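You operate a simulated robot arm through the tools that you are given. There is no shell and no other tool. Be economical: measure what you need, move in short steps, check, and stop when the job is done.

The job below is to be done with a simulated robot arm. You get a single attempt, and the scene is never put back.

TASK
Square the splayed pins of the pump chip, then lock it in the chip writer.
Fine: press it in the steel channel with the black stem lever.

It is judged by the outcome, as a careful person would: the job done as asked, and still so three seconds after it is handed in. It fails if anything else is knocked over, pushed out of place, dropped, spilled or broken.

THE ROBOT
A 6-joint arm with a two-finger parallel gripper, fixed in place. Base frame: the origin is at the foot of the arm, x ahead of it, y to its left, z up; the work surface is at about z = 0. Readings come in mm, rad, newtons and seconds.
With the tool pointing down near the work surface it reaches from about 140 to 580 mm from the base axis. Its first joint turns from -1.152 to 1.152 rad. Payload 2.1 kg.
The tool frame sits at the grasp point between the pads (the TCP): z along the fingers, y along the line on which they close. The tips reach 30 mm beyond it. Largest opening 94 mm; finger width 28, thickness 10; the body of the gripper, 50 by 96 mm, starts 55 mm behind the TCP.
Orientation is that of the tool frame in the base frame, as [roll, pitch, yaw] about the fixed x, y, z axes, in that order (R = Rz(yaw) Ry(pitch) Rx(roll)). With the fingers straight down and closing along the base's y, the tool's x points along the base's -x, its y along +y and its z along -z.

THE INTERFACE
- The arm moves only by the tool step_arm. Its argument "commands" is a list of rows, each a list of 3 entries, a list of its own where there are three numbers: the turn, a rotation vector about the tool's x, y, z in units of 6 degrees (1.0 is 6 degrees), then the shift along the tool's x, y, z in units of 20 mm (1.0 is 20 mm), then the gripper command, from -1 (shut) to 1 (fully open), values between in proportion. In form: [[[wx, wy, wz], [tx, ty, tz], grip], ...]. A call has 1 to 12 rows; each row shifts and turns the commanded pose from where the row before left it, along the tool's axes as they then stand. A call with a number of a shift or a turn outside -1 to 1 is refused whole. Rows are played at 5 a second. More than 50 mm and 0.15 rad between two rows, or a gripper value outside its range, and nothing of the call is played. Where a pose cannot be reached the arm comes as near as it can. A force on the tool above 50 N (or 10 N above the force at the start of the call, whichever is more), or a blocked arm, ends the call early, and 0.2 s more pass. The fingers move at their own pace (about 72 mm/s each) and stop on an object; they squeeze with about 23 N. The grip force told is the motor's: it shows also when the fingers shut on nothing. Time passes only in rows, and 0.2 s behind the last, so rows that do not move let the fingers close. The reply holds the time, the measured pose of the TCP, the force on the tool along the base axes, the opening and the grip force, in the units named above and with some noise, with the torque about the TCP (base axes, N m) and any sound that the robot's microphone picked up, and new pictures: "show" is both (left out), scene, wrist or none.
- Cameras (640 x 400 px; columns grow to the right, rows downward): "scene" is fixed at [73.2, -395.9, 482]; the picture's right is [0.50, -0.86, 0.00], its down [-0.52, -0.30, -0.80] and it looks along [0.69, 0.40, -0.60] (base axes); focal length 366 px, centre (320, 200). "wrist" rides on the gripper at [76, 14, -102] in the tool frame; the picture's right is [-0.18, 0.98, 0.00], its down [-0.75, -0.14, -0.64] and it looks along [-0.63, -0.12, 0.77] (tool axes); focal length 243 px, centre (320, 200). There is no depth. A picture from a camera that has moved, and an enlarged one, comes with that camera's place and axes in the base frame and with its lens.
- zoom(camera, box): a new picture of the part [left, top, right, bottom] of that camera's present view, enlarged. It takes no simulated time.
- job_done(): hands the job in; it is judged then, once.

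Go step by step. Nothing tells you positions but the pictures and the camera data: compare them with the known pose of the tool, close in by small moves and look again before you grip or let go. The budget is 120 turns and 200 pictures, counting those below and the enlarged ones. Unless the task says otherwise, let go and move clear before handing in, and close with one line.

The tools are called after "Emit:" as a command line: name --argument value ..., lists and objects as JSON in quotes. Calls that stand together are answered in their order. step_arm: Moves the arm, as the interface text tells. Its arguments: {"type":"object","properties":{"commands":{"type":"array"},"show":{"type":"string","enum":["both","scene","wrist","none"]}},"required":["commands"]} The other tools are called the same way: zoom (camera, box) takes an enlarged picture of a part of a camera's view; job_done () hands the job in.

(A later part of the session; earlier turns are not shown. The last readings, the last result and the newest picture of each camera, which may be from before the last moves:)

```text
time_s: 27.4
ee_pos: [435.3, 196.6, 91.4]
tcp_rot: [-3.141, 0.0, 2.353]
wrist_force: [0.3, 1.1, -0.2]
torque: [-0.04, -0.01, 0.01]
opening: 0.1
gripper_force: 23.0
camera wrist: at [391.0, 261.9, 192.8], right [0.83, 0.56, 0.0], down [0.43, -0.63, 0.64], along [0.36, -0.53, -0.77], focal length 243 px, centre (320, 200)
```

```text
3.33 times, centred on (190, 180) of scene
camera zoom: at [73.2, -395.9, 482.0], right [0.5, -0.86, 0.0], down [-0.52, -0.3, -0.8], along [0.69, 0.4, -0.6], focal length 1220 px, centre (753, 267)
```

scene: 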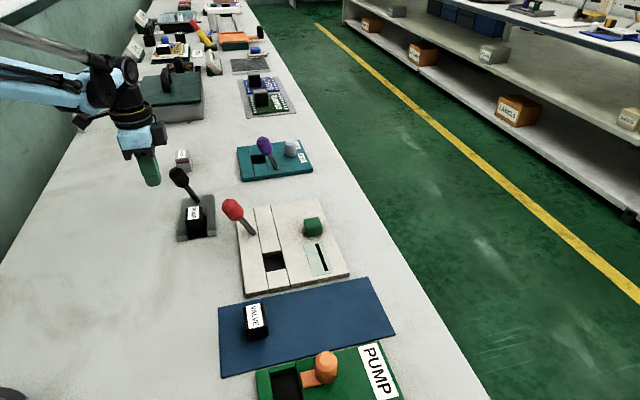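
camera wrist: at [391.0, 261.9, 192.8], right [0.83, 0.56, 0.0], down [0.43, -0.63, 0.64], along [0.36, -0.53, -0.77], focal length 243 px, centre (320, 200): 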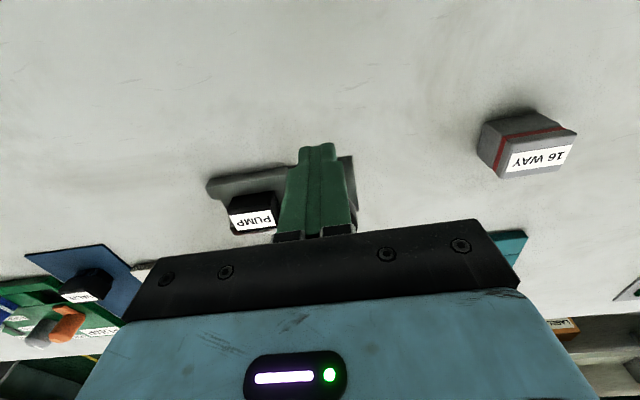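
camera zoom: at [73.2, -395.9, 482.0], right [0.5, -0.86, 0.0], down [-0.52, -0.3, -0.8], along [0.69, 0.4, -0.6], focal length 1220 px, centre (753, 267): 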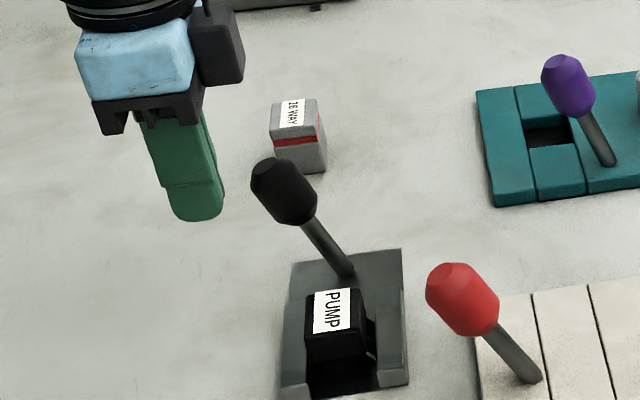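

The fingers are beside the knob with clearance. I'll push toward tool -x in short steps and watch the force.

Emit:
step_arm --commands '[[[0, 0, 0], [-0.5, 0, 0], -1], [[0, 0, 0], [-0.5, 0, 0], -1], [[0, 0, 0], [-0.4, 0, 0], -1], [[0, 0, 0], [-0.4, 0, 0], -1]]' --show "none"

Emit:
zoom --camera "scene" --box '[130, 120, 250, 240]'

```text
time_s: 28.4
ee_pos: [458.8, 173.7, 92.6]
tcp_rot: [3.141, -0.002, 2.353]
wrist_force: [-0.3, 1.0, 0.0]
torque: [0.04, -0.03, -0.03]
opening: 0.1
gripper_force: 23.2
```

```text
3.33 times, centred on (190, 180) of scene
camera zoom: at [73.1, -395.9, 482.0], right [0.5, -0.86, 0.0], down [-0.52, -0.3, -0.8], along [0.69, 0.4, -0.6], focal length 1220 px, centre (753, 267)
```

zoom: 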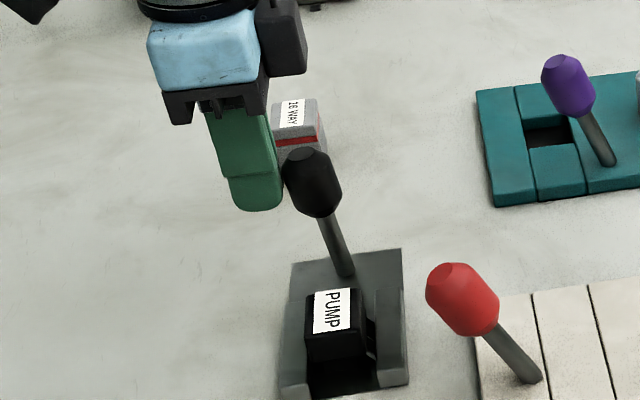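

The lever is swinging freely. I'll keep pushing.

Emit:
step_arm --commands '[[[0, 0, 0], [-0.4, 0, 0], -1], [[0, 0, 0], [-0.4, 0, 0], -1], [[0, 0, 0], [-0.4, 0, 0], -1], [[0, 0, 0], [-0.4, 0, 0], -1]]' --show "none"

Emit:
zoom --camera "scene" --box '[130, 120, 250, 240]'

```text
time_s: 29.4
ee_pos: [483.5, 151.3, 92.3]
tcp_rot: [-3.141, 0.0, 2.352]
wrist_force: [-1.7, 0.3, 0.6]
torque: [0.06, 0.03, 0.01]
opening: 0.0
gripper_force: 23.2
```

```text
3.33 times, centred on (190, 180) of scene
camera zoom: at [73.2, -395.9, 482.0], right [0.5, -0.86, 0.0], down [-0.52, -0.3, -0.8], along [0.69, 0.4, -0.6], focal length 1220 px, centre (753, 267)
```

zoom: 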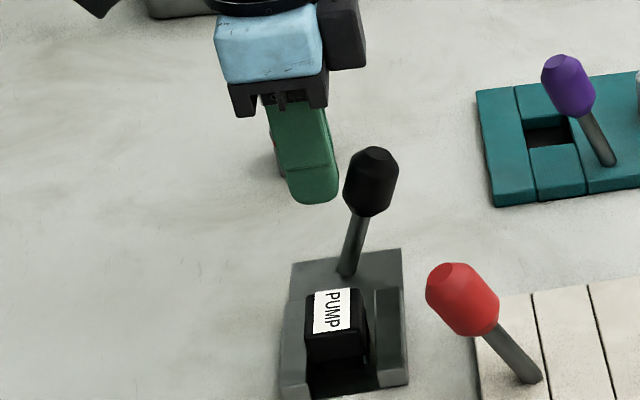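

The right-hand rail is starting to move in. I'll keep pushing, lowering slightly to follow the arc.

Emit:
step_arm --commands '[[[0, 0, 0], [-0.4, 0, 0.1], -1], [[0, 0, 0], [-0.4, 0, 0.1], -1], [[0, 0, 0], [-0.4, 0, 0.15], -1]]' --show "none"

Emit:
zoom --camera "scene" --box '[130, 120, 250, 240]'

```text
time_s: 30.1
ee_pos: [488.5, 145.5, 91.1]
tcp_rot: [-3.136, -0.019, 2.36]
wrist_force: [-6.9, 4.7, 7.7]
torque: [0.03, 0.13, -0.01]
opening: 0.0
gripper_force: 23.1
stopped in row 3: the force on the tool passed its limit at 60 N (the readings are from after the stop); the commanded pose is now the measured one
```

```text
3.33 times, centred on (190, 180) of scene
camera zoom: at [73.1, -395.9, 482.0], right [0.5, -0.86, 0.0], down [-0.52, -0.3, -0.8], along [0.69, 0.4, -0.6], focal length 1220 px, centre (753, 267)
```

zoom: 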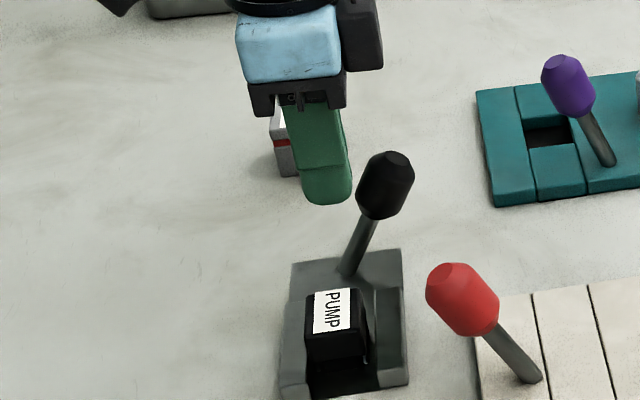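

The lever reached its end stop on the other side. I'll back off, rise, and inspect the chip.

Emit:
step_arm --commands '[[[0, 0, 0], [0.5, 0, 0], -1], [[0, 0, 0], [1, 0, 0], -1], [[0, 0, 0], [0, 0, -1], -1], [[0, 0, 0], [0, 0, -1], -1], [[0, 0, 0], [0, -0.5, -1], -1], [[0, 0, 0], [0, -1, -1], -1], [[0, 0, 0], [0, -1, 0], -1], [[0, 0, 0], [0, -1, 0], -1]]' --show "wrist"

Emit:
zoom --camera "scene" --box '[150, 150, 250, 250]'

Emit:
zoom --camera "wrist" --box '[240, 20, 480, 180]'

```text
time_s: 31.9
ee_pos: [420.0, 115.2, 169.7]
tcp_rot: [-3.136, -0.017, 2.359]
wrist_force: [-0.5, 0.2, -0.3]
torque: [0.0, 0.0, -0.02]
opening: 0.1
gripper_force: 22.9
camera wrist: at [377.0, 178.3, 272.7], right [0.82, 0.57, -0.01], down [0.44, -0.64, 0.63], along [0.35, -0.52, -0.78], focal length 243 px, centre (320, 200)
```

wrist: 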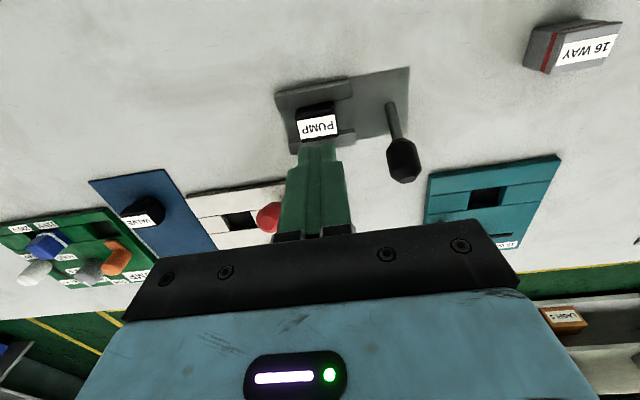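

```text
4.00 times, centred on (200, 200) of scene
camera zoom: at [73.2, -395.8, 482.0], right [0.5, -0.86, 0.0], down [-0.52, -0.3, -0.8], along [0.69, 0.4, -0.6], focal length 1464 px, centre (800, 200)
```

zoom: 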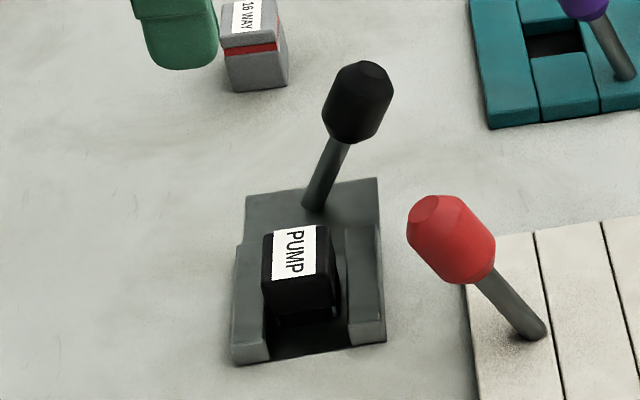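

```text
2.50 times, centred on (360, 100) of wrist
camera zoom: at [377.0, 178.3, 272.7], right [0.82, 0.57, -0.01], down [0.44, -0.64, 0.63], along [0.35, -0.52, -0.78], focal length 606 px, centre (220, 450)
```

zoom: 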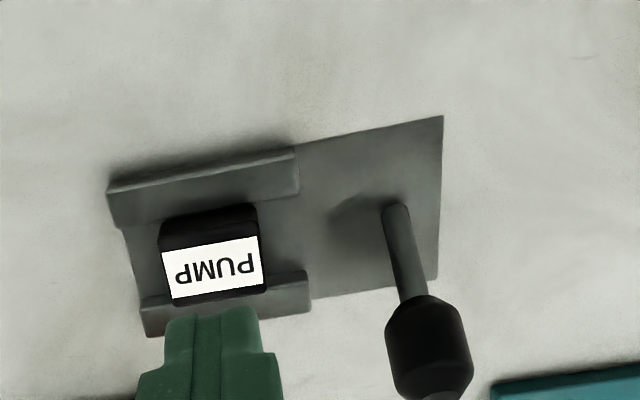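

The pins look squared (no longer splaying out). Before lifting I'll return the lever, so the rails release the chip, by pushing it back from its other side.

Emit:
step_arm --commands '[[[-0.05, -0.16, 0], [-0.885, 0.675, 0], -1], [[0, 0, 0], [-0.885, 0.675, 0], -1], [[0, 0, 0], [-0.885, 0.675, 0], -1], [[0, 0, 0], [-0.885, 0.675, 0], -1], [[0, 0, 0], [-0.885, 0.675, 0], -1], [[0, 0, 0], [0, 0, 1], -1], [[0, 0, 0], [0, 0, 1], -1]]' --show "both"

```text
time_s: 33.5
ee_pos: [531.3, 101.6, 129.3]
tcp_rot: [3.142, -0.001, 2.358]
wrist_force: [-0.8, 0.0, -0.3]
torque: [0.0, 0.01, 0.03]
opening: 0.4
gripper_force: 23.3
camera wrist: at [486.2, 164.0, 230.5], right [0.82, 0.57, 0.0], down [0.43, -0.63, 0.64], along [0.36, -0.53, -0.77], focal length 243 px, centre (320, 200)
```

scene: 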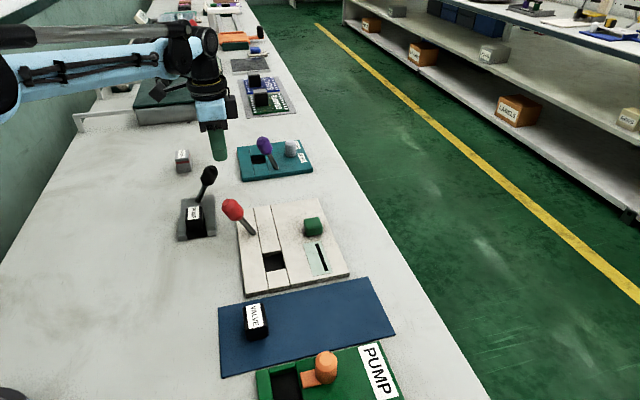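
wrist: 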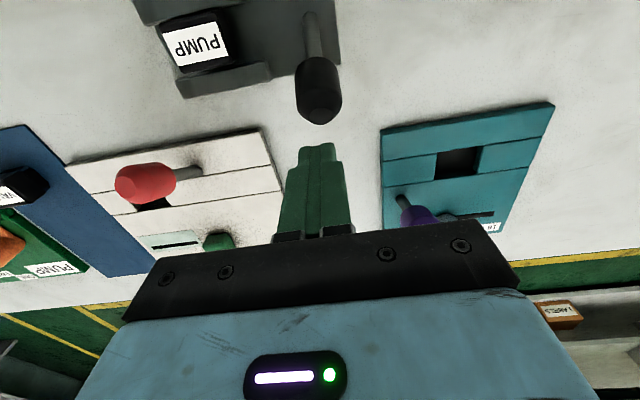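

The fingers are lined up with the knob. I'll descend and push it back.

Emit:
step_arm --commands '[[[0, 0, 0], [0, 0, 1], -1], [[0, 0, 0], [0, 0, 0.9], -1], [[0, 0, 0], [0.5, 0, 0], -1], [[0, 0, 0], [0.5, 0, 0], -1], [[0, 0, 0], [0.4, 0, 0], -1], [[0, 0, 0], [0.4, 0, 0], -1], [[0, 0, 0], [0.4, 0, 0], -1], [[0, 0, 0], [0.4, 0, 0], -1], [[0, 0, 0], [0.3, 0, 0], -1], [[0, 0, 0], [0.3, 0, 0], -1]]' --show "none"

Emit:
zoom --camera "scene" --box '[150, 130, 250, 250]'

```text
time_s: 34.0
ee_pos: [531.7, 99.1, 105.7]
tcp_rot: [3.138, 0.006, 2.356]
wrist_force: [2.0, -2.7, 9.4]
torque: [0.04, 0.01, -0.03]
opening: 0.0
gripper_force: 22.9
stopped in row 2: the force on the tool passed its limit at 89 N (the readings are from after the stop); the commanded pose is now the measured one
```

```text
3.33 times, centred on (200, 190) of scene
camera zoom: at [73.1, -395.9, 482.0], right [0.5, -0.86, 0.0], down [-0.52, -0.3, -0.8], along [0.69, 0.4, -0.6], focal length 1220 px, centre (720, 233)
```

zoom: 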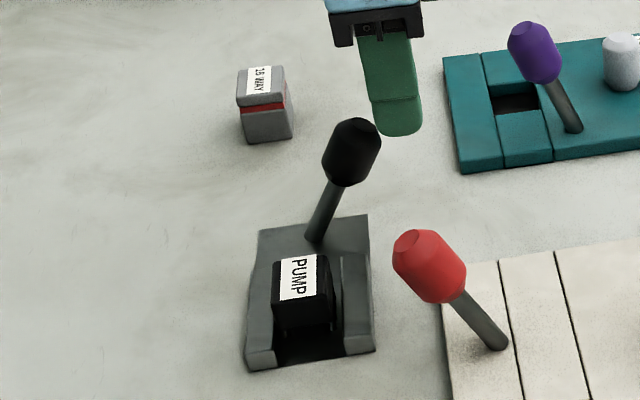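

I touched the knob's edge coming down, because it leans out further than I estimated. I'll rise, move 14 mm further out, and descend again.

Emit:
step_arm --commands '[[[0.03, 0.06, 0], [0, 0, -0.6], -1], [[0, 0, 0], [-0.7, 0, 0], -1], [[0, 0, 0], [0, 0, 0], -1]]' --show "both"

Emit:
zoom --camera "scene" --box '[150, 150, 250, 250]'

Emit:
zoom --camera "wrist" --box '[220, 0, 440, 200]'

```text
time_s: 34.8
ee_pos: [541.3, 87.8, 118.5]
tcp_rot: [3.141, -0.002, 2.355]
wrist_force: [-0.2, 0.1, 1.0]
torque: [0.0, 0.01, -0.02]
opening: 0.0
gripper_force: 22.6
camera wrist: at [497.7, 152.4, 219.2], right [0.83, 0.56, 0.0], down [0.43, -0.63, 0.64], along [0.36, -0.53, -0.77], focal length 243 px, centre (320, 200)
```

scene: 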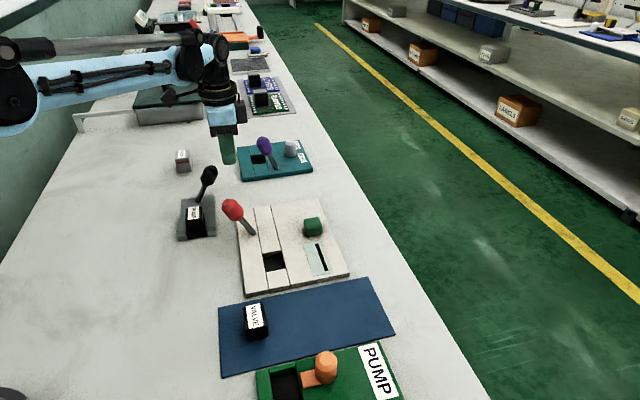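
wrist: 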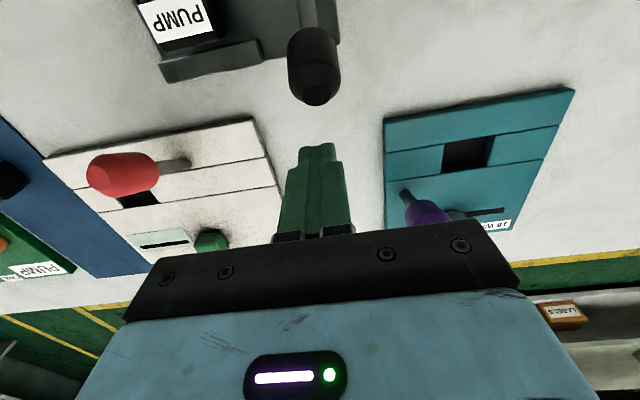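

```text
4.00 times, centred on (200, 200) of scene
camera zoom: at [73.2, -395.9, 482.0], right [0.5, -0.86, 0.0], down [-0.52, -0.3, -0.8], along [0.69, 0.4, -0.6], focal length 1464 px, centre (800, 200)
```

zoom: 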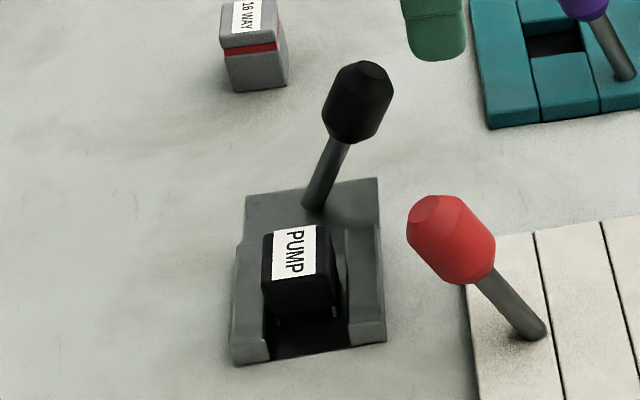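

```text
2.00 times, centred on (330, 100) of wrist
camera zoom: at [497.7, 152.4, 219.2], right [0.83, 0.56, 0.0], down [0.43, -0.63, 0.64], along [0.36, -0.53, -0.77], focal length 485 px, centre (300, 400)
```

zoom: 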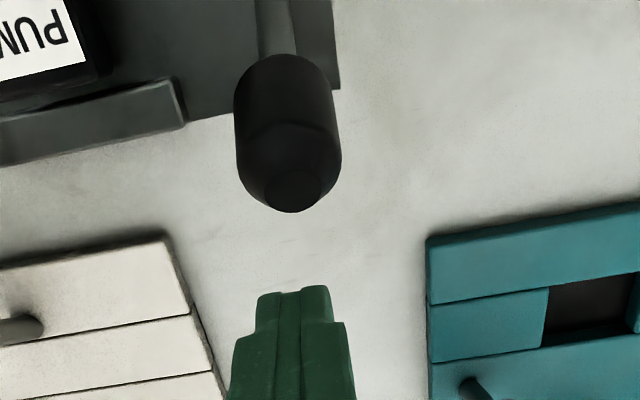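

The channel hasn't moved, and there's now about 15 mm of clearance to the knob. I'll descend and push back.

Emit:
step_arm --commands '[[[0, 0, 0], [0, 0.1, 0.5], -1], [[0, 0, 0], [0, 0, 0.5], -1], [[0, 0, 0], [0, 0, 0.4], -1], [[0, 0, 0], [0.5, 0, 0], -1], [[0, 0, 0], [0.5, 0, 0], -1], [[0, 0, 0], [0.4, 0, 0], -1], [[0, 0, 0], [0.4, 0, 0], -1], [[0, 0, 0], [0.4, 0, 0], -1], [[0, 0, 0], [0.4, 0, 0], -1], [[0, 0, 0], [0.4, 0, 0], -1], [[0, 0, 0], [0.4, 0, 0], -1]]' --show "none"

Emit:
zoom --camera "scene" --box '[150, 130, 250, 250]'

```text
time_s: 36.7
ee_pos: [511.1, 121.9, 93.0]
tcp_rot: [-3.141, 0.001, 2.353]
wrist_force: [2.2, -1.0, 13.0]
torque: [0.16, 0.1, -0.01]
opening: 0.0
gripper_force: 23.2
stopped in row 9: the force on the tool passed its limit at 57 N (the readings are from after the stop); the commanded pose is now the measured one
```

```text
3.33 times, centred on (200, 190) of scene
camera zoom: at [73.1, -395.9, 482.0], right [0.5, -0.86, 0.0], down [-0.52, -0.3, -0.8], along [0.69, 0.4, -0.6], focal length 1220 px, centre (720, 233)
```

zoom: 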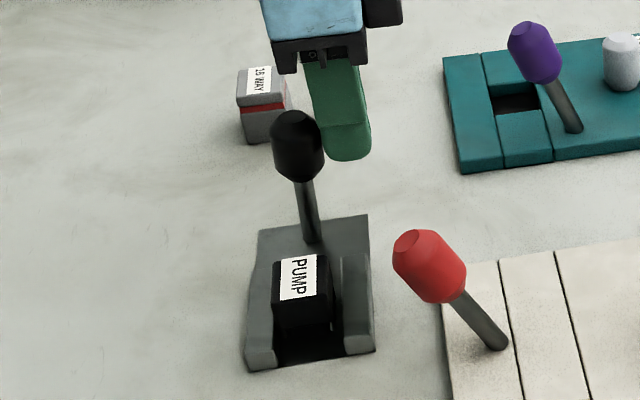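

The lever is now about upright and met some resistance. I'll see whether it goes on with slower steps.

Emit:
step_arm --commands '[[[0, 0, 0], [0, 0, 0], -1], [[0, 0, 0], [0.15, 0, 0], -1], [[0, 0, 0], [0.15, 0, 0], -1]]' --show "wrist"

Emit:
zoom --camera "scene" --box '[150, 130, 250, 250]'

```text
time_s: 37.5
ee_pos: [506.6, 125.8, 93.8]
tcp_rot: [-3.14, 0.002, 2.353]
wrist_force: [6.3, -6.8, 47.3]
torque: [0.64, 0.27, -0.04]
opening: 0.0
gripper_force: 22.8
camera wrist: at [462.7, 190.2, 194.5], right [0.83, 0.56, 0.0], down [0.43, -0.63, 0.64], along [0.36, -0.53, -0.77], focal length 243 px, centre (320, 200)
```

wrist: 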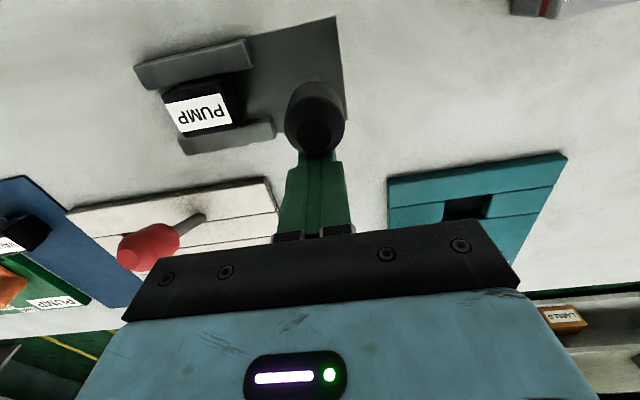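

```text
3.33 times, centred on (200, 190) of scene
camera zoom: at [72.9, -395.9, 482.0], right [0.5, -0.86, 0.0], down [-0.52, -0.3, -0.8], along [0.69, 0.4, -0.6], focal length 1220 px, centre (720, 233)
```

zoom: 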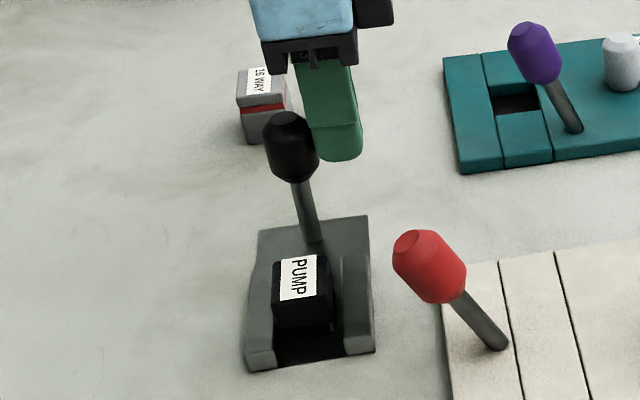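

The force is mostly vertical, so the tip is wedging on the knob. I'll rise 8 mm to relieve it, then continue pushing.

Emit:
step_arm --commands '[[[0, 0, 0], [0, 0, -0.4], -1], [[0, 0, 0], [0, 0, 0], -1]]' --show "none"

Emit:
step_arm --commands '[[[0, 0, 0], [0.2, 0, 0], -1], [[0, 0, 0], [0.2, 0, 0], -1], [[0, 0, 0], [0.2, 0, 0], -1]]' --show "none"

Emit:
zoom --camera "scene" --box '[150, 130, 250, 250]'

```text
time_s: 38.1
ee_pos: [505.7, 126.2, 99.8]
tcp_rot: [-3.142, 0.002, 2.355]
wrist_force: [0.4, -0.6, 0.4]
torque: [0.02, -0.01, -0.01]
opening: 0.0
gripper_force: 23.3
```

```text
time_s: 38.9
ee_pos: [497.4, 133.5, 99.9]
tcp_rot: [-3.141, 0.003, 2.355]
wrist_force: [1.9, -0.4, 0.2]
torque: [0.0, -0.04, 0.01]
opening: 0.0
gripper_force: 23.0
```

```text
3.33 times, centred on (200, 190) of scene
camera zoom: at [73.2, -395.9, 482.0], right [0.5, -0.86, 0.0], down [-0.52, -0.3, -0.8], along [0.69, 0.4, -0.6], focal length 1220 px, centre (720, 233)
```

zoom: 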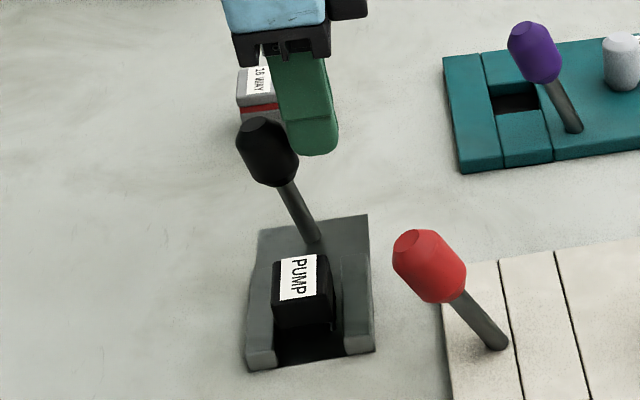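

That works. A bit more brings it back to its start.

Emit:
step_arm --commands '[[[0, 0, 0], [0.2, 0, 0.1], -1], [[0, 0, 0], [0.2, 0, 0], -1]]' --show "none"

Emit:
zoom --camera "scene" --box '[150, 130, 250, 250]'

```text
time_s: 39.5
ee_pos: [493.7, 141.0, 99.5]
tcp_rot: [3.142, 0.002, 2.352]
wrist_force: [0.6, -1.4, 0.4]
torque: [-0.09, -0.03, 0.0]
opening: 0.0
gripper_force: 23.2
```

```text
3.33 times, centred on (200, 190) of scene
camera zoom: at [73.1, -395.9, 482.0], right [0.5, -0.86, 0.0], down [-0.52, -0.3, -0.8], along [0.69, 0.4, -0.6], focal length 1220 px, centre (720, 233)
```

zoom: 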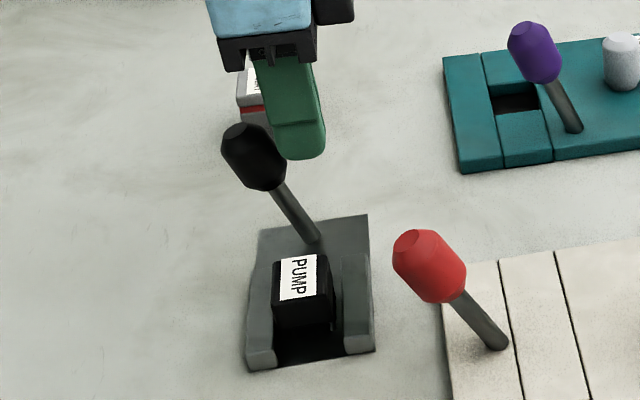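

The lever is back at its start side. I'll go up, move over the chip, and open ready to re-grip.

Emit:
step_arm --commands '[[[0, 0, 0], [-0.5, 0, 0], -1], [[0, 0, 0], [0, 0, -1], -1], [[0, 0, 0], [0, 0, -1], -1], [[0, 0, 0], [0, 0, -1], -1], [[0, 0, 0], [0.25, -1, -0.3], 0.3], [[0, 0, 0], [0.25, -1, 0], 0.3], [[0, 0, 0], [0.25, -1, 0], 0.3], [[0, 0, 0], [0.25, -0.95, 0], 0.3], [[0, 0, 0], [0, 0, 0], 0.3]]' --show "both"

Emit:
zoom --camera "wrist" --box '[240, 20, 480, 180]'

Emit:
zoom --camera "scene" --box '[160, 160, 250, 250]'

```text
time_s: 41.5
ee_pos: [427.2, 91.4, 162.7]
tcp_rot: [3.141, 0.001, 2.354]
wrist_force: [0.5, -0.1, 0.2]
torque: [0.04, 0.01, -0.04]
opening: 61.0
gripper_force: 0.0
camera wrist: at [383.7, 156.7, 264.6], right [0.83, 0.56, 0.0], down [0.43, -0.63, 0.64], along [0.36, -0.53, -0.77], focal length 243 px, centre (320, 200)
```

scene: 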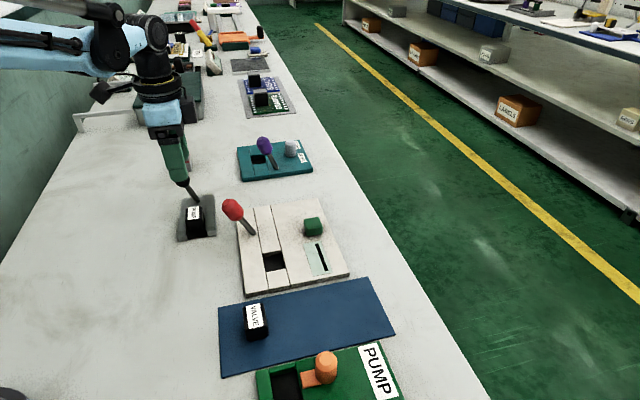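
wrist: 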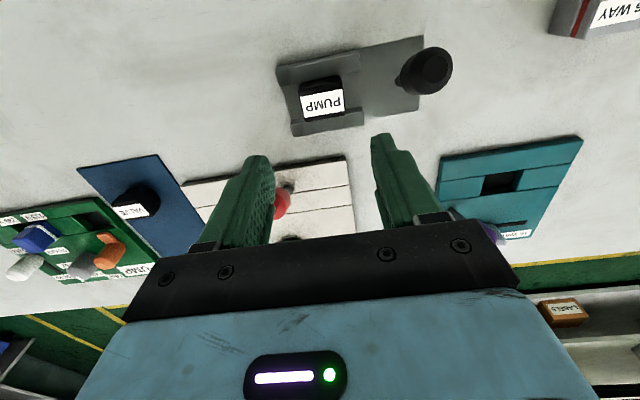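

```text
2.50 times, centred on (360, 100) of wrist
camera zoom: at [383.7, 156.7, 264.6], right [0.83, 0.56, 0.0], down [0.43, -0.63, 0.64], along [0.36, -0.53, -0.77], focal length 606 px, centre (220, 450)
```

zoom: 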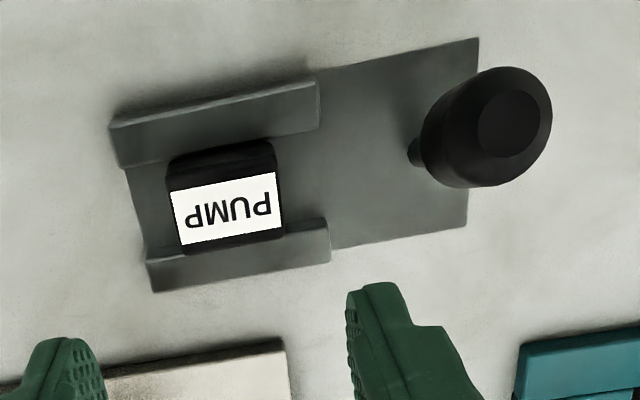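

```text
4.44 times, centred on (205, 205) of scene
camera zoom: at [73.1, -395.9, 482.0], right [0.5, -0.86, 0.0], down [-0.52, -0.3, -0.8], along [0.69, 0.4, -0.6], focal length 1627 px, centre (831, 178)
```

zoom: 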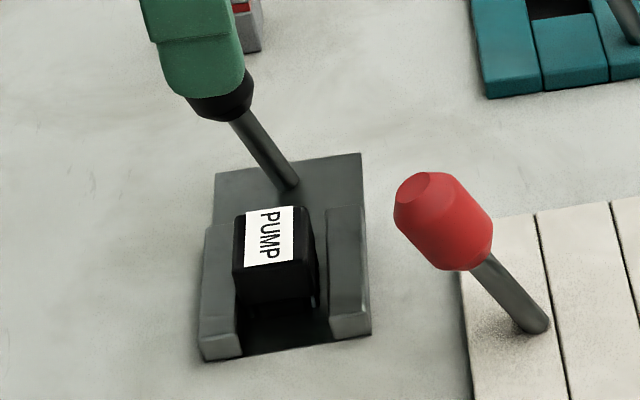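

The chip is 2.3 mm off along tool y. I'll correct that, go down to z≈47 and grip it.

Emit:
step_arm --commands '[[[0, 0, 0], [0, 0.115, 0.78], 0.3], [[0, 0, 0], [0, 0, 1], 0.3], [[0, 0, 0], [0, 0, 1], 0.3], [[0, 0, 0], [0, 0, 1], 0.3], [[0, 0, 0], [0, 0, 1], 0.3], [[0, 0, 0], [0, 0, 0.5], 0.3], [[0, 0, 0], [0, 0, 0.5], 0.3], [[0, 0, 0], [0, 0, 0], 0.3]]' --show "wrist"

Emit:
zoom --camera "wrist" --box '[220, 80, 420, 220]'

```text
time_s: 43.3
ee_pos: [430.9, 95.7, 48.6]
tcp_rot: [3.141, 0.001, 2.353]
wrist_force: [0.1, -0.1, 0.4]
torque: [-0.02, 0.01, -0.01]
opening: 61.1
gripper_force: 0.0
camera wrist: at [386.6, 159.3, 149.4], right [0.83, 0.56, 0.0], down [0.43, -0.63, 0.64], along [0.36, -0.53, -0.77], focal length 243 px, centre (320, 200)
```

wrist: 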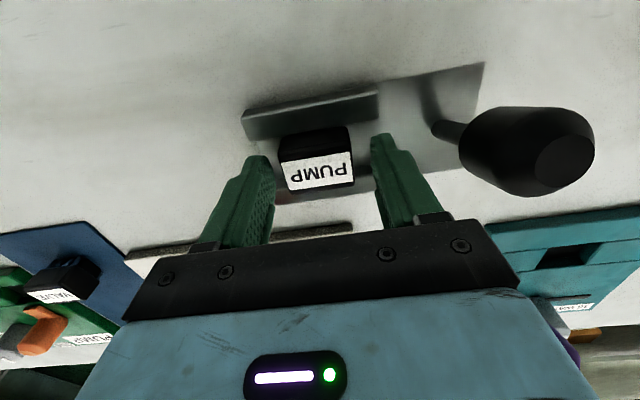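

```text
2.86 times, centred on (320, 150) of wrist
camera zoom: at [386.6, 159.3, 149.4], right [0.83, 0.56, 0.0], down [0.43, -0.63, 0.64], along [0.36, -0.53, -0.77], focal length 693 px, centre (320, 343)
```

zoom: 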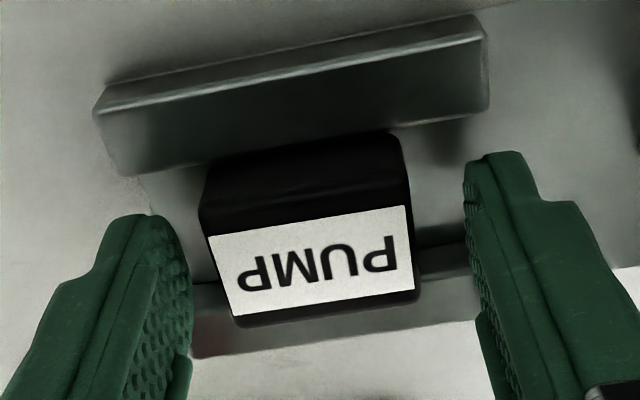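

The chip is about 1 mm and 2.5 mm off centre. I'll correct, grip and lift slightly.

Emit:
step_arm --commands '[[[0, 0, 0], [-0.06, -0.115, 0], 0.2], [[0, 0, 0], [0, 0, 0], -1], [[0, 0, 0], [0, 0, 0], -1], [[0, 0, 0], [0, 0, 0], -1], [[0, 0, 0], [0, 0, -0.4], -1], [[0, 0, 0], [0, 0, -0.6], -1], [[0, 0, 0], [0, 0, -1], -1], [[0, 0, 0], [0, 0, -1], -1], [[0, 0, 0], [0, 0, -1], -1], [[0, 0, 0], [0, 0, -1], -1], [[0, 0, 0], [0, 0, -1], -1]]' --show "both"

Emit:
zoom --camera "wrist" --box '[220, 60, 420, 220]'

Emit:
zoom --camera "scene" --box '[140, 130, 250, 250]'

```text
time_s: 45.7
ee_pos: [429.4, 90.5, 169.0]
tcp_rot: [-3.14, 0.002, 2.352]
wrist_force: [0.5, -0.5, 0.2]
torque: [-0.03, 0.04, -0.02]
opening: 41.1
gripper_force: 23.5
camera wrist: at [385.5, 154.7, 270.4], right [0.83, 0.56, 0.0], down [0.43, -0.63, 0.64], along [0.36, -0.53, -0.77], focal length 243 px, centre (320, 200)
```

scene: 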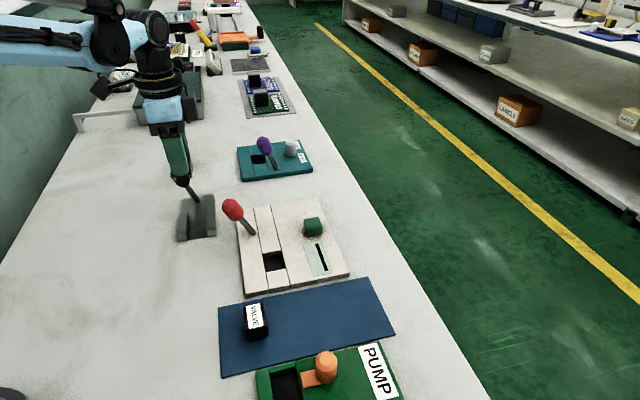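
wrist: 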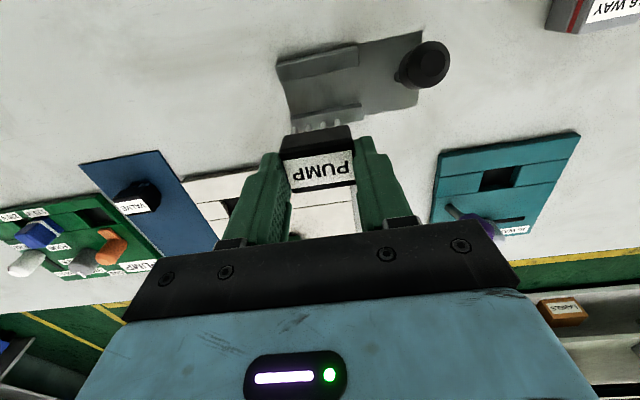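

```text
2.50 times, centred on (320, 140) of wrist
camera zoom: at [385.5, 154.7, 270.4], right [0.83, 0.56, 0.0], down [0.43, -0.63, 0.64], along [0.36, -0.53, -0.77], focal length 606 px, centre (320, 350)
```

zoom: 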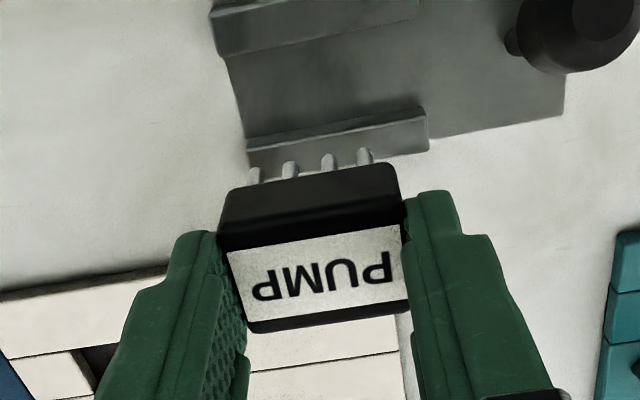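

```text
3.33 times, centred on (195, 190) of scene
camera zoom: at [73.2, -395.9, 482.0], right [0.5, -0.86, 0.0], down [-0.52, -0.3, -0.8], along [0.69, 0.4, -0.6], focal length 1220 px, centre (737, 233)
```

zoom: 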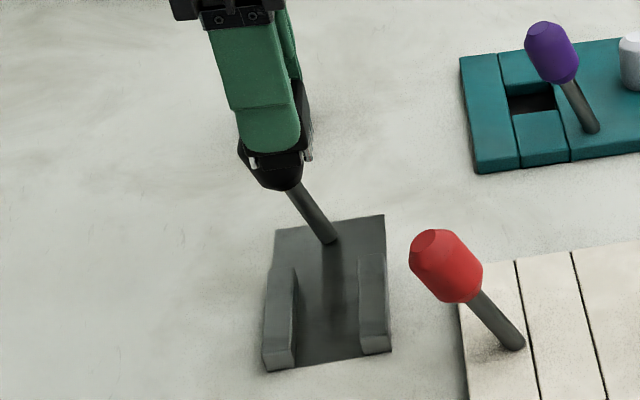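

The pins are squared: they now point straight down. I'll carry the chip over to the writer's socket near (420,-99) and look.

Emit:
step_arm --commands '[[[0, 0, 0], [-0.8, -0.8775, 0], -1], [[0, 0, 0], [-0.8, -0.8775, 0], -1], [[0, 0, 0], [-0.8, -0.8775, 0], -1], [[0, 0, 0], [-0.8, -0.8775, 0], -1], [[0, 0, 0], [-0.8, -0.8775, 0], -1], [[0, 0, 0], [-0.8, -0.8775, 0], -1], [[0, 0, 0], [-0.8, -0.8775, 0], -1], [[0, 0, 0], [-0.8, -0.8775, 0], -1]]' --show "both"

Emit:
zoom --camera "wrist" --box '[220, 20, 460, 180]'

Emit:
zoom --camera "scene" --box '[220, 180, 360, 310]'

```text
time_s: 47.5
ee_pos: [421.6, -99.1, 168.2]
tcp_rot: [-3.141, 0.002, 2.353]
wrist_force: [-0.8, -0.1, -0.3]
torque: [-0.02, 0.03, 0.0]
opening: 41.0
gripper_force: 23.1
camera wrist: at [377.7, -34.6, 269.8], right [0.83, 0.56, 0.0], down [0.43, -0.63, 0.64], along [0.36, -0.53, -0.77], focal length 243 px, centre (320, 200)
```

scene: 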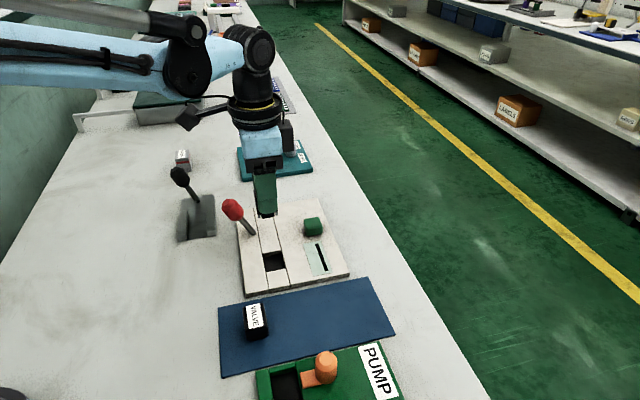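
wrist: 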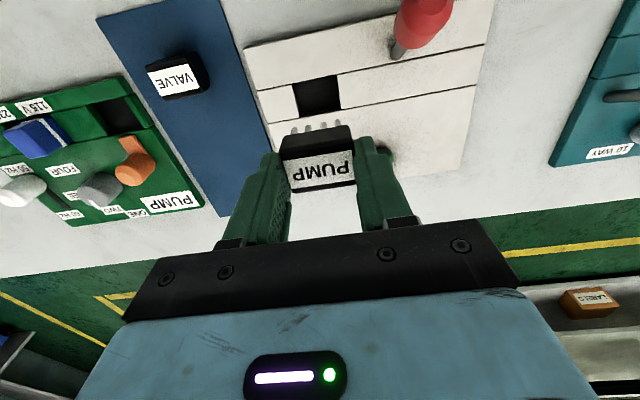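

```text
2.50 times, centred on (340, 100) of wrist
camera zoom: at [377.7, -34.6, 269.8], right [0.83, 0.56, 0.0], down [0.43, -0.63, 0.64], along [0.36, -0.53, -0.77], focal length 606 px, centre (270, 450)
```

zoom: 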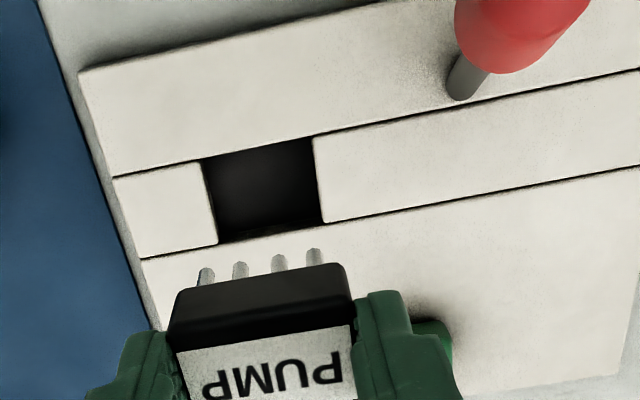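

```text
3.08 times, centred on (290, 245) of scene
camera zoom: at [73.2, -395.8, 482.0], right [0.5, -0.86, 0.0], down [-0.52, -0.3, -0.8], along [0.69, 0.4, -0.6], focal length 1126 px, centre (412, 62)
```

zoom: 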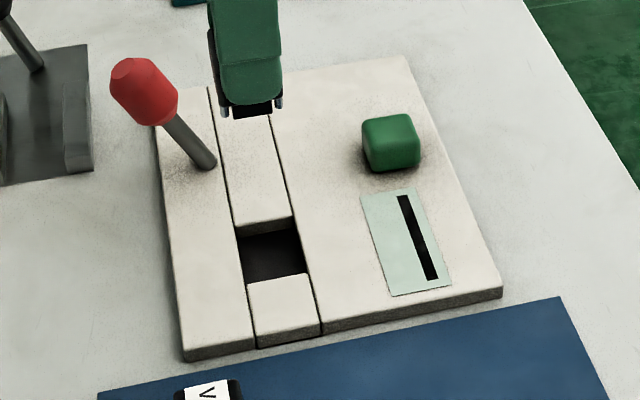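

The socket's centre is about (419.7,-103), the board's top is near z=10, and it's aligned with the tool. I'll shift and descend to just above it, then check again.

Emit:
step_arm --commands '[[[0, 0, 0], [-0.05, -0.17, 0.9], -1], [[0, 0, 0], [0, 0, 1], -1], [[0, 0, 0], [0, 0, 1], -1], [[0, 0, 0], [0, 0, 1], -1], [[0, 0, 0], [0, 0, 0.9], -1], [[0, 0, 0], [0, 0, 0], -1]]' --show "wrist"

Emit:
zoom --camera "wrist" --box '[220, 40, 420, 200]'

Emit:
zoom --camera "scene" --box '[220, 200, 330, 300]'

```text
time_s: 48.9
ee_pos: [419.0, -100.4, 73.0]
tcp_rot: [3.141, 0.003, 2.354]
wrist_force: [-0.6, -0.3, -0.7]
torque: [0.0, 0.02, 0.0]
opening: 41.0
gripper_force: 22.9
camera wrist: at [375.7, -36.8, 173.8], right [0.83, 0.56, 0.0], down [0.43, -0.63, 0.64], along [0.36, -0.53, -0.77], focal length 243 px, centre (320, 200)
```

wrist: 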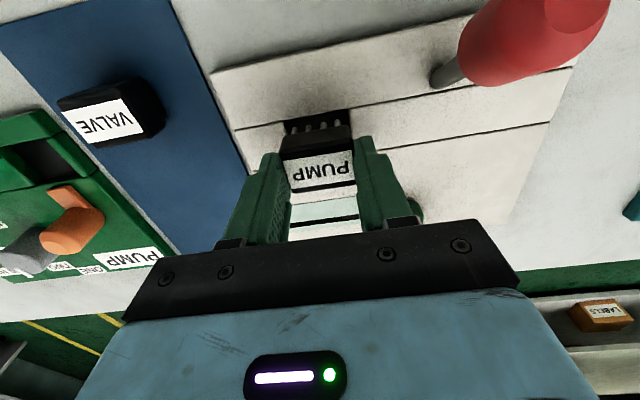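

```text
2.50 times, centred on (320, 120) of wrist
camera zoom: at [375.7, -36.8, 173.8], right [0.83, 0.56, 0.0], down [0.43, -0.63, 0.64], along [0.36, -0.53, -0.77], focal length 606 px, centre (320, 400)
```

zoom: 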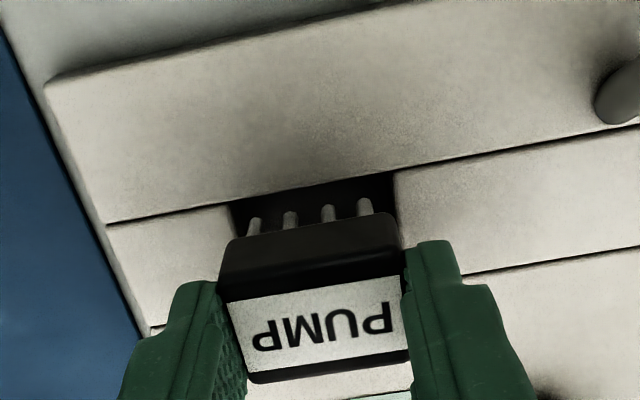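

```text
4.00 times, centred on (275, 250) of scene
camera zoom: at [73.2, -395.9, 482.0], right [0.5, -0.86, 0.0], down [-0.52, -0.3, -0.8], along [0.69, 0.4, -0.6], focal length 1464 px, centre (500, 0)
```

zoom: 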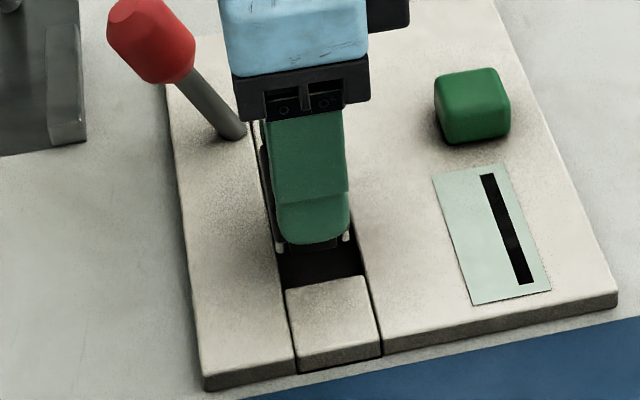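

It's well aligned along y; it needs about 1.5 mm toward -x. I'll apply that and lower toward the socket.

Emit:
step_arm --commands '[[[0, 0, -0.1], [-0.075, 0, 0.2], -1], [[0, 0, 0], [0, 0, 0.2], -1], [[0, 0, 0], [0, 0, 0.1], -1], [[0, 0, 0], [0, 0, 0], -1]]' --show "none"

Emit:
zoom --camera "wrist" --box '[220, 60, 420, 200]'

Emit:
zoom --camera "scene" --box '[230, 220, 310, 300]'

```text
time_s: 49.9
ee_pos: [418.5, -103.5, 63.7]
tcp_rot: [-3.141, 0.002, 2.363]
wrist_force: [-0.4, -0.4, -0.2]
torque: [0.0, 0.0, 0.01]
opening: 41.1
gripper_force: 22.9
```

```text
2.86 times, centred on (320, 130) of wrist
camera zoom: at [375.2, -38.6, 164.1], right [0.82, 0.57, 0.0], down [0.44, -0.63, 0.64], along [0.37, -0.53, -0.77], focal length 693 px, centre (320, 400)
```

zoom: 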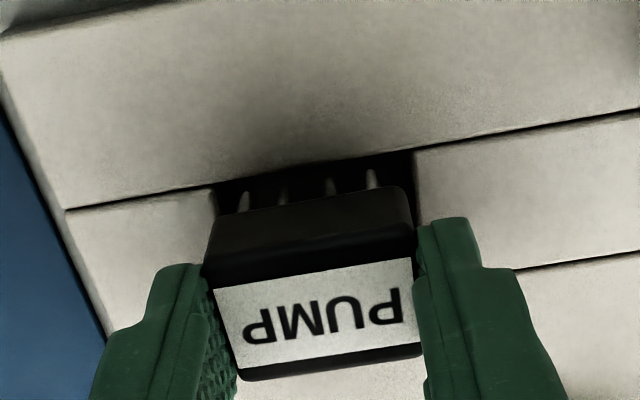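

```text
5.00 times, centred on (270, 260) of scene
camera zoom: at [73.2, -395.9, 482.0], right [0.5, -0.86, 0.0], down [-0.52, -0.3, -0.8], along [0.69, 0.4, -0.6], focal length 1831 px, centre (570, -100)
```

zoom: 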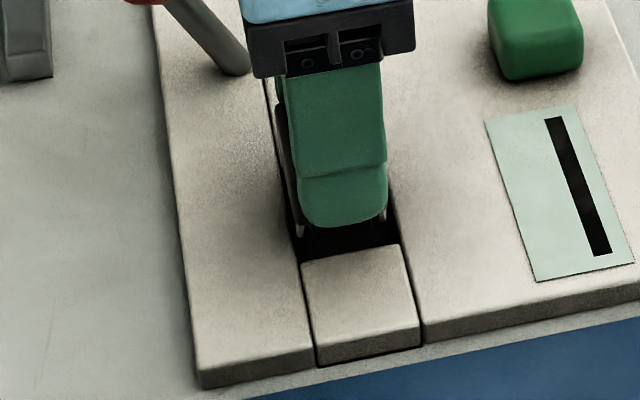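

Centred to within a millimetre. I'll insert slowly while watching the force.

Emit:
step_arm --commands '[[[0, 0, 0], [0, 0.04, 0.15], -1], [[0, 0, 0], [0, 0, 0.15], -1], [[0, 0, 0], [0, 0, 0.1], -1], [[0, 0, 0], [0, 0, 0.1], -1], [[0, 0, 0], [0, 0, 0], -1]]' --show "none"

Emit:
zoom --camera "wrist" --box '[220, 60, 420, 200]'

```text
time_s: 51.1
ee_pos: [421.3, -101.1, 52.2]
tcp_rot: [-3.141, 0.001, 2.364]
wrist_force: [-0.1, -0.4, -0.1]
torque: [0.0, -0.01, 0.02]
opening: 41.2
gripper_force: 23.0
```

```text
2.86 times, centred on (320, 130) of wrist
camera zoom: at [376.5, -37.9, 154.1], right [0.82, 0.57, 0.0], down [0.44, -0.63, 0.64], along [0.37, -0.53, -0.77], focal length 693 px, centre (320, 400)
```

zoom: 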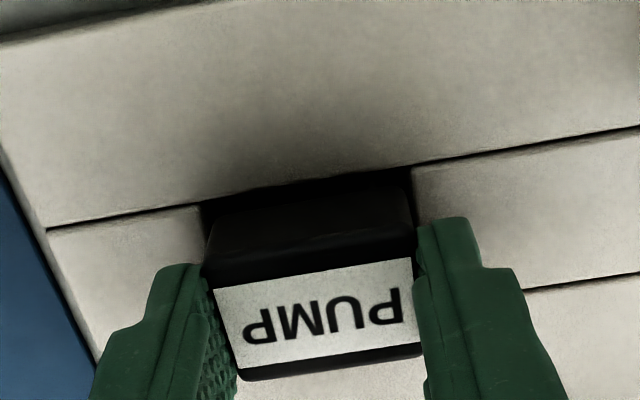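

It's sliding in freely. I'll continue to contact.

Emit:
step_arm --commands '[[[0, 0, 0], [0, 0, 0.08], -1], [[0, 0, 0], [0, 0, 0.08], -1], [[0, 0, 0], [0, 0, 0], -1]]' --show "none"

Emit:
step_arm --commands '[[[0, 0, 0], [0, 0, 0.07], -1], [[0, 0, 0], [0, 0, 0], -1]]' --show "none"

```text
time_s: 51.9
ee_pos: [420.9, -102.4, 49.4]
tcp_rot: [3.141, 0.001, 2.363]
wrist_force: [0.9, -0.2, -0.4]
torque: [0.03, -0.03, 0.02]
opening: 41.0
gripper_force: 23.1
```

```text
time_s: 52.5
ee_pos: [421.4, -101.1, 48.0]
tcp_rot: [-3.141, 0.002, 2.363]
wrist_force: [-0.3, 1.1, 9.0]
torque: [0.05, 0.02, -0.03]
opening: 41.2
gripper_force: 22.6
```

Contact at z≈48, so the chip is on the socket floor. I'll press a touch more, release, and lift to inspect.

Emit:
step_arm --commands '[[[0, 0, 0], [0, 0, 0.06], -1], [[0, 0, 0], [0, 0, 0], -1], [[0, 0, 0], [0, 0, -0.06], 0.1], [[0, 0, 0], [0, 0, 0], 0.1], [[0, 0, 0], [0, 0, -0.5], 0.1], [[0, 0, 0], [0, 0, -1], 0.1], [[0, 0, 0], [0, 0, -1], 0.1], [[0, 0, 0], [0, 0, -1], 0.1], [[0, 0, 0], [0, 0, -1], 0.1], [[0, 0, 0], [0, 0, -1], 0.1], [[0, 0, 0], [0, 0, -1], 0.1]]' --show "both"

Emit:
zoom --camera "wrist" --box '[220, 0, 480, 180]'

Emit:
zoom --camera "scene" --box '[210, 190, 330, 300]'

```text
time_s: 54.9
ee_pos: [420.3, -100.6, 178.5]
tcp_rot: [3.141, 0.002, 2.363]
wrist_force: [0.1, -0.1, 0.2]
torque: [0.0, -0.01, 0.03]
opening: 51.7
gripper_force: 0.1
camera wrist: at [375.2, -38.0, 278.6], right [0.82, 0.57, 0.0], down [0.44, -0.63, 0.64], along [0.37, -0.53, -0.77], focal length 243 px, centre (320, 200)
```

scene: 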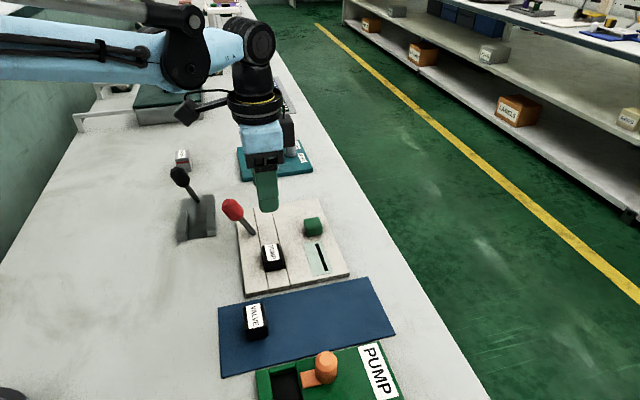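
wrist: 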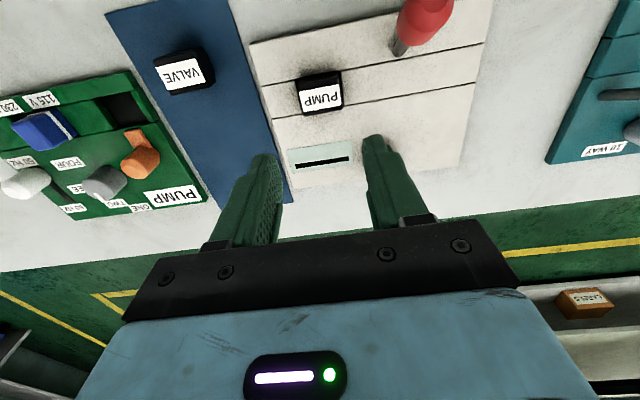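

```text
2.22 times, centred on (350, 90) of wrist
camera zoom: at [375.2, -38.0, 278.6], right [0.82, 0.57, 0.0], down [0.44, -0.63, 0.64], along [0.37, -0.53, -0.77], focal length 539 px, centre (253, 444)
```

zoom: 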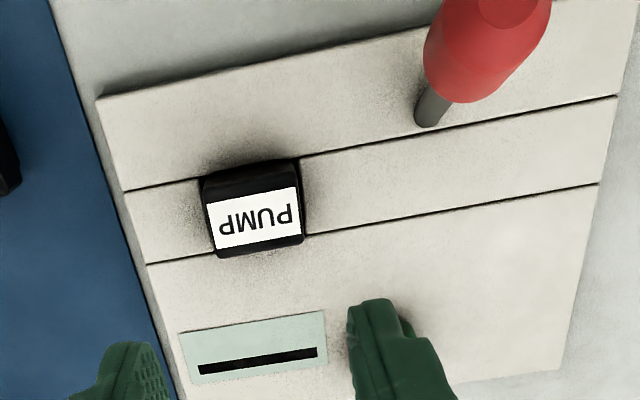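

```text
3.64 times, centred on (270, 245) of scene
camera zoom: at [73.1, -395.9, 482.0], right [0.5, -0.86, 0.0], down [-0.52, -0.3, -0.8], along [0.69, 0.4, -0.6], focal length 1331 px, centre (502, 36)
```

zoom: 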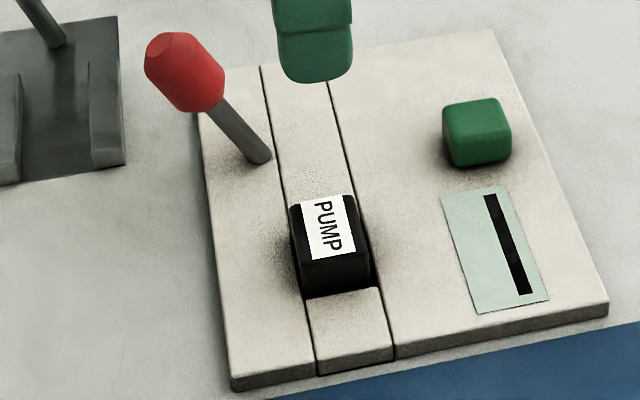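

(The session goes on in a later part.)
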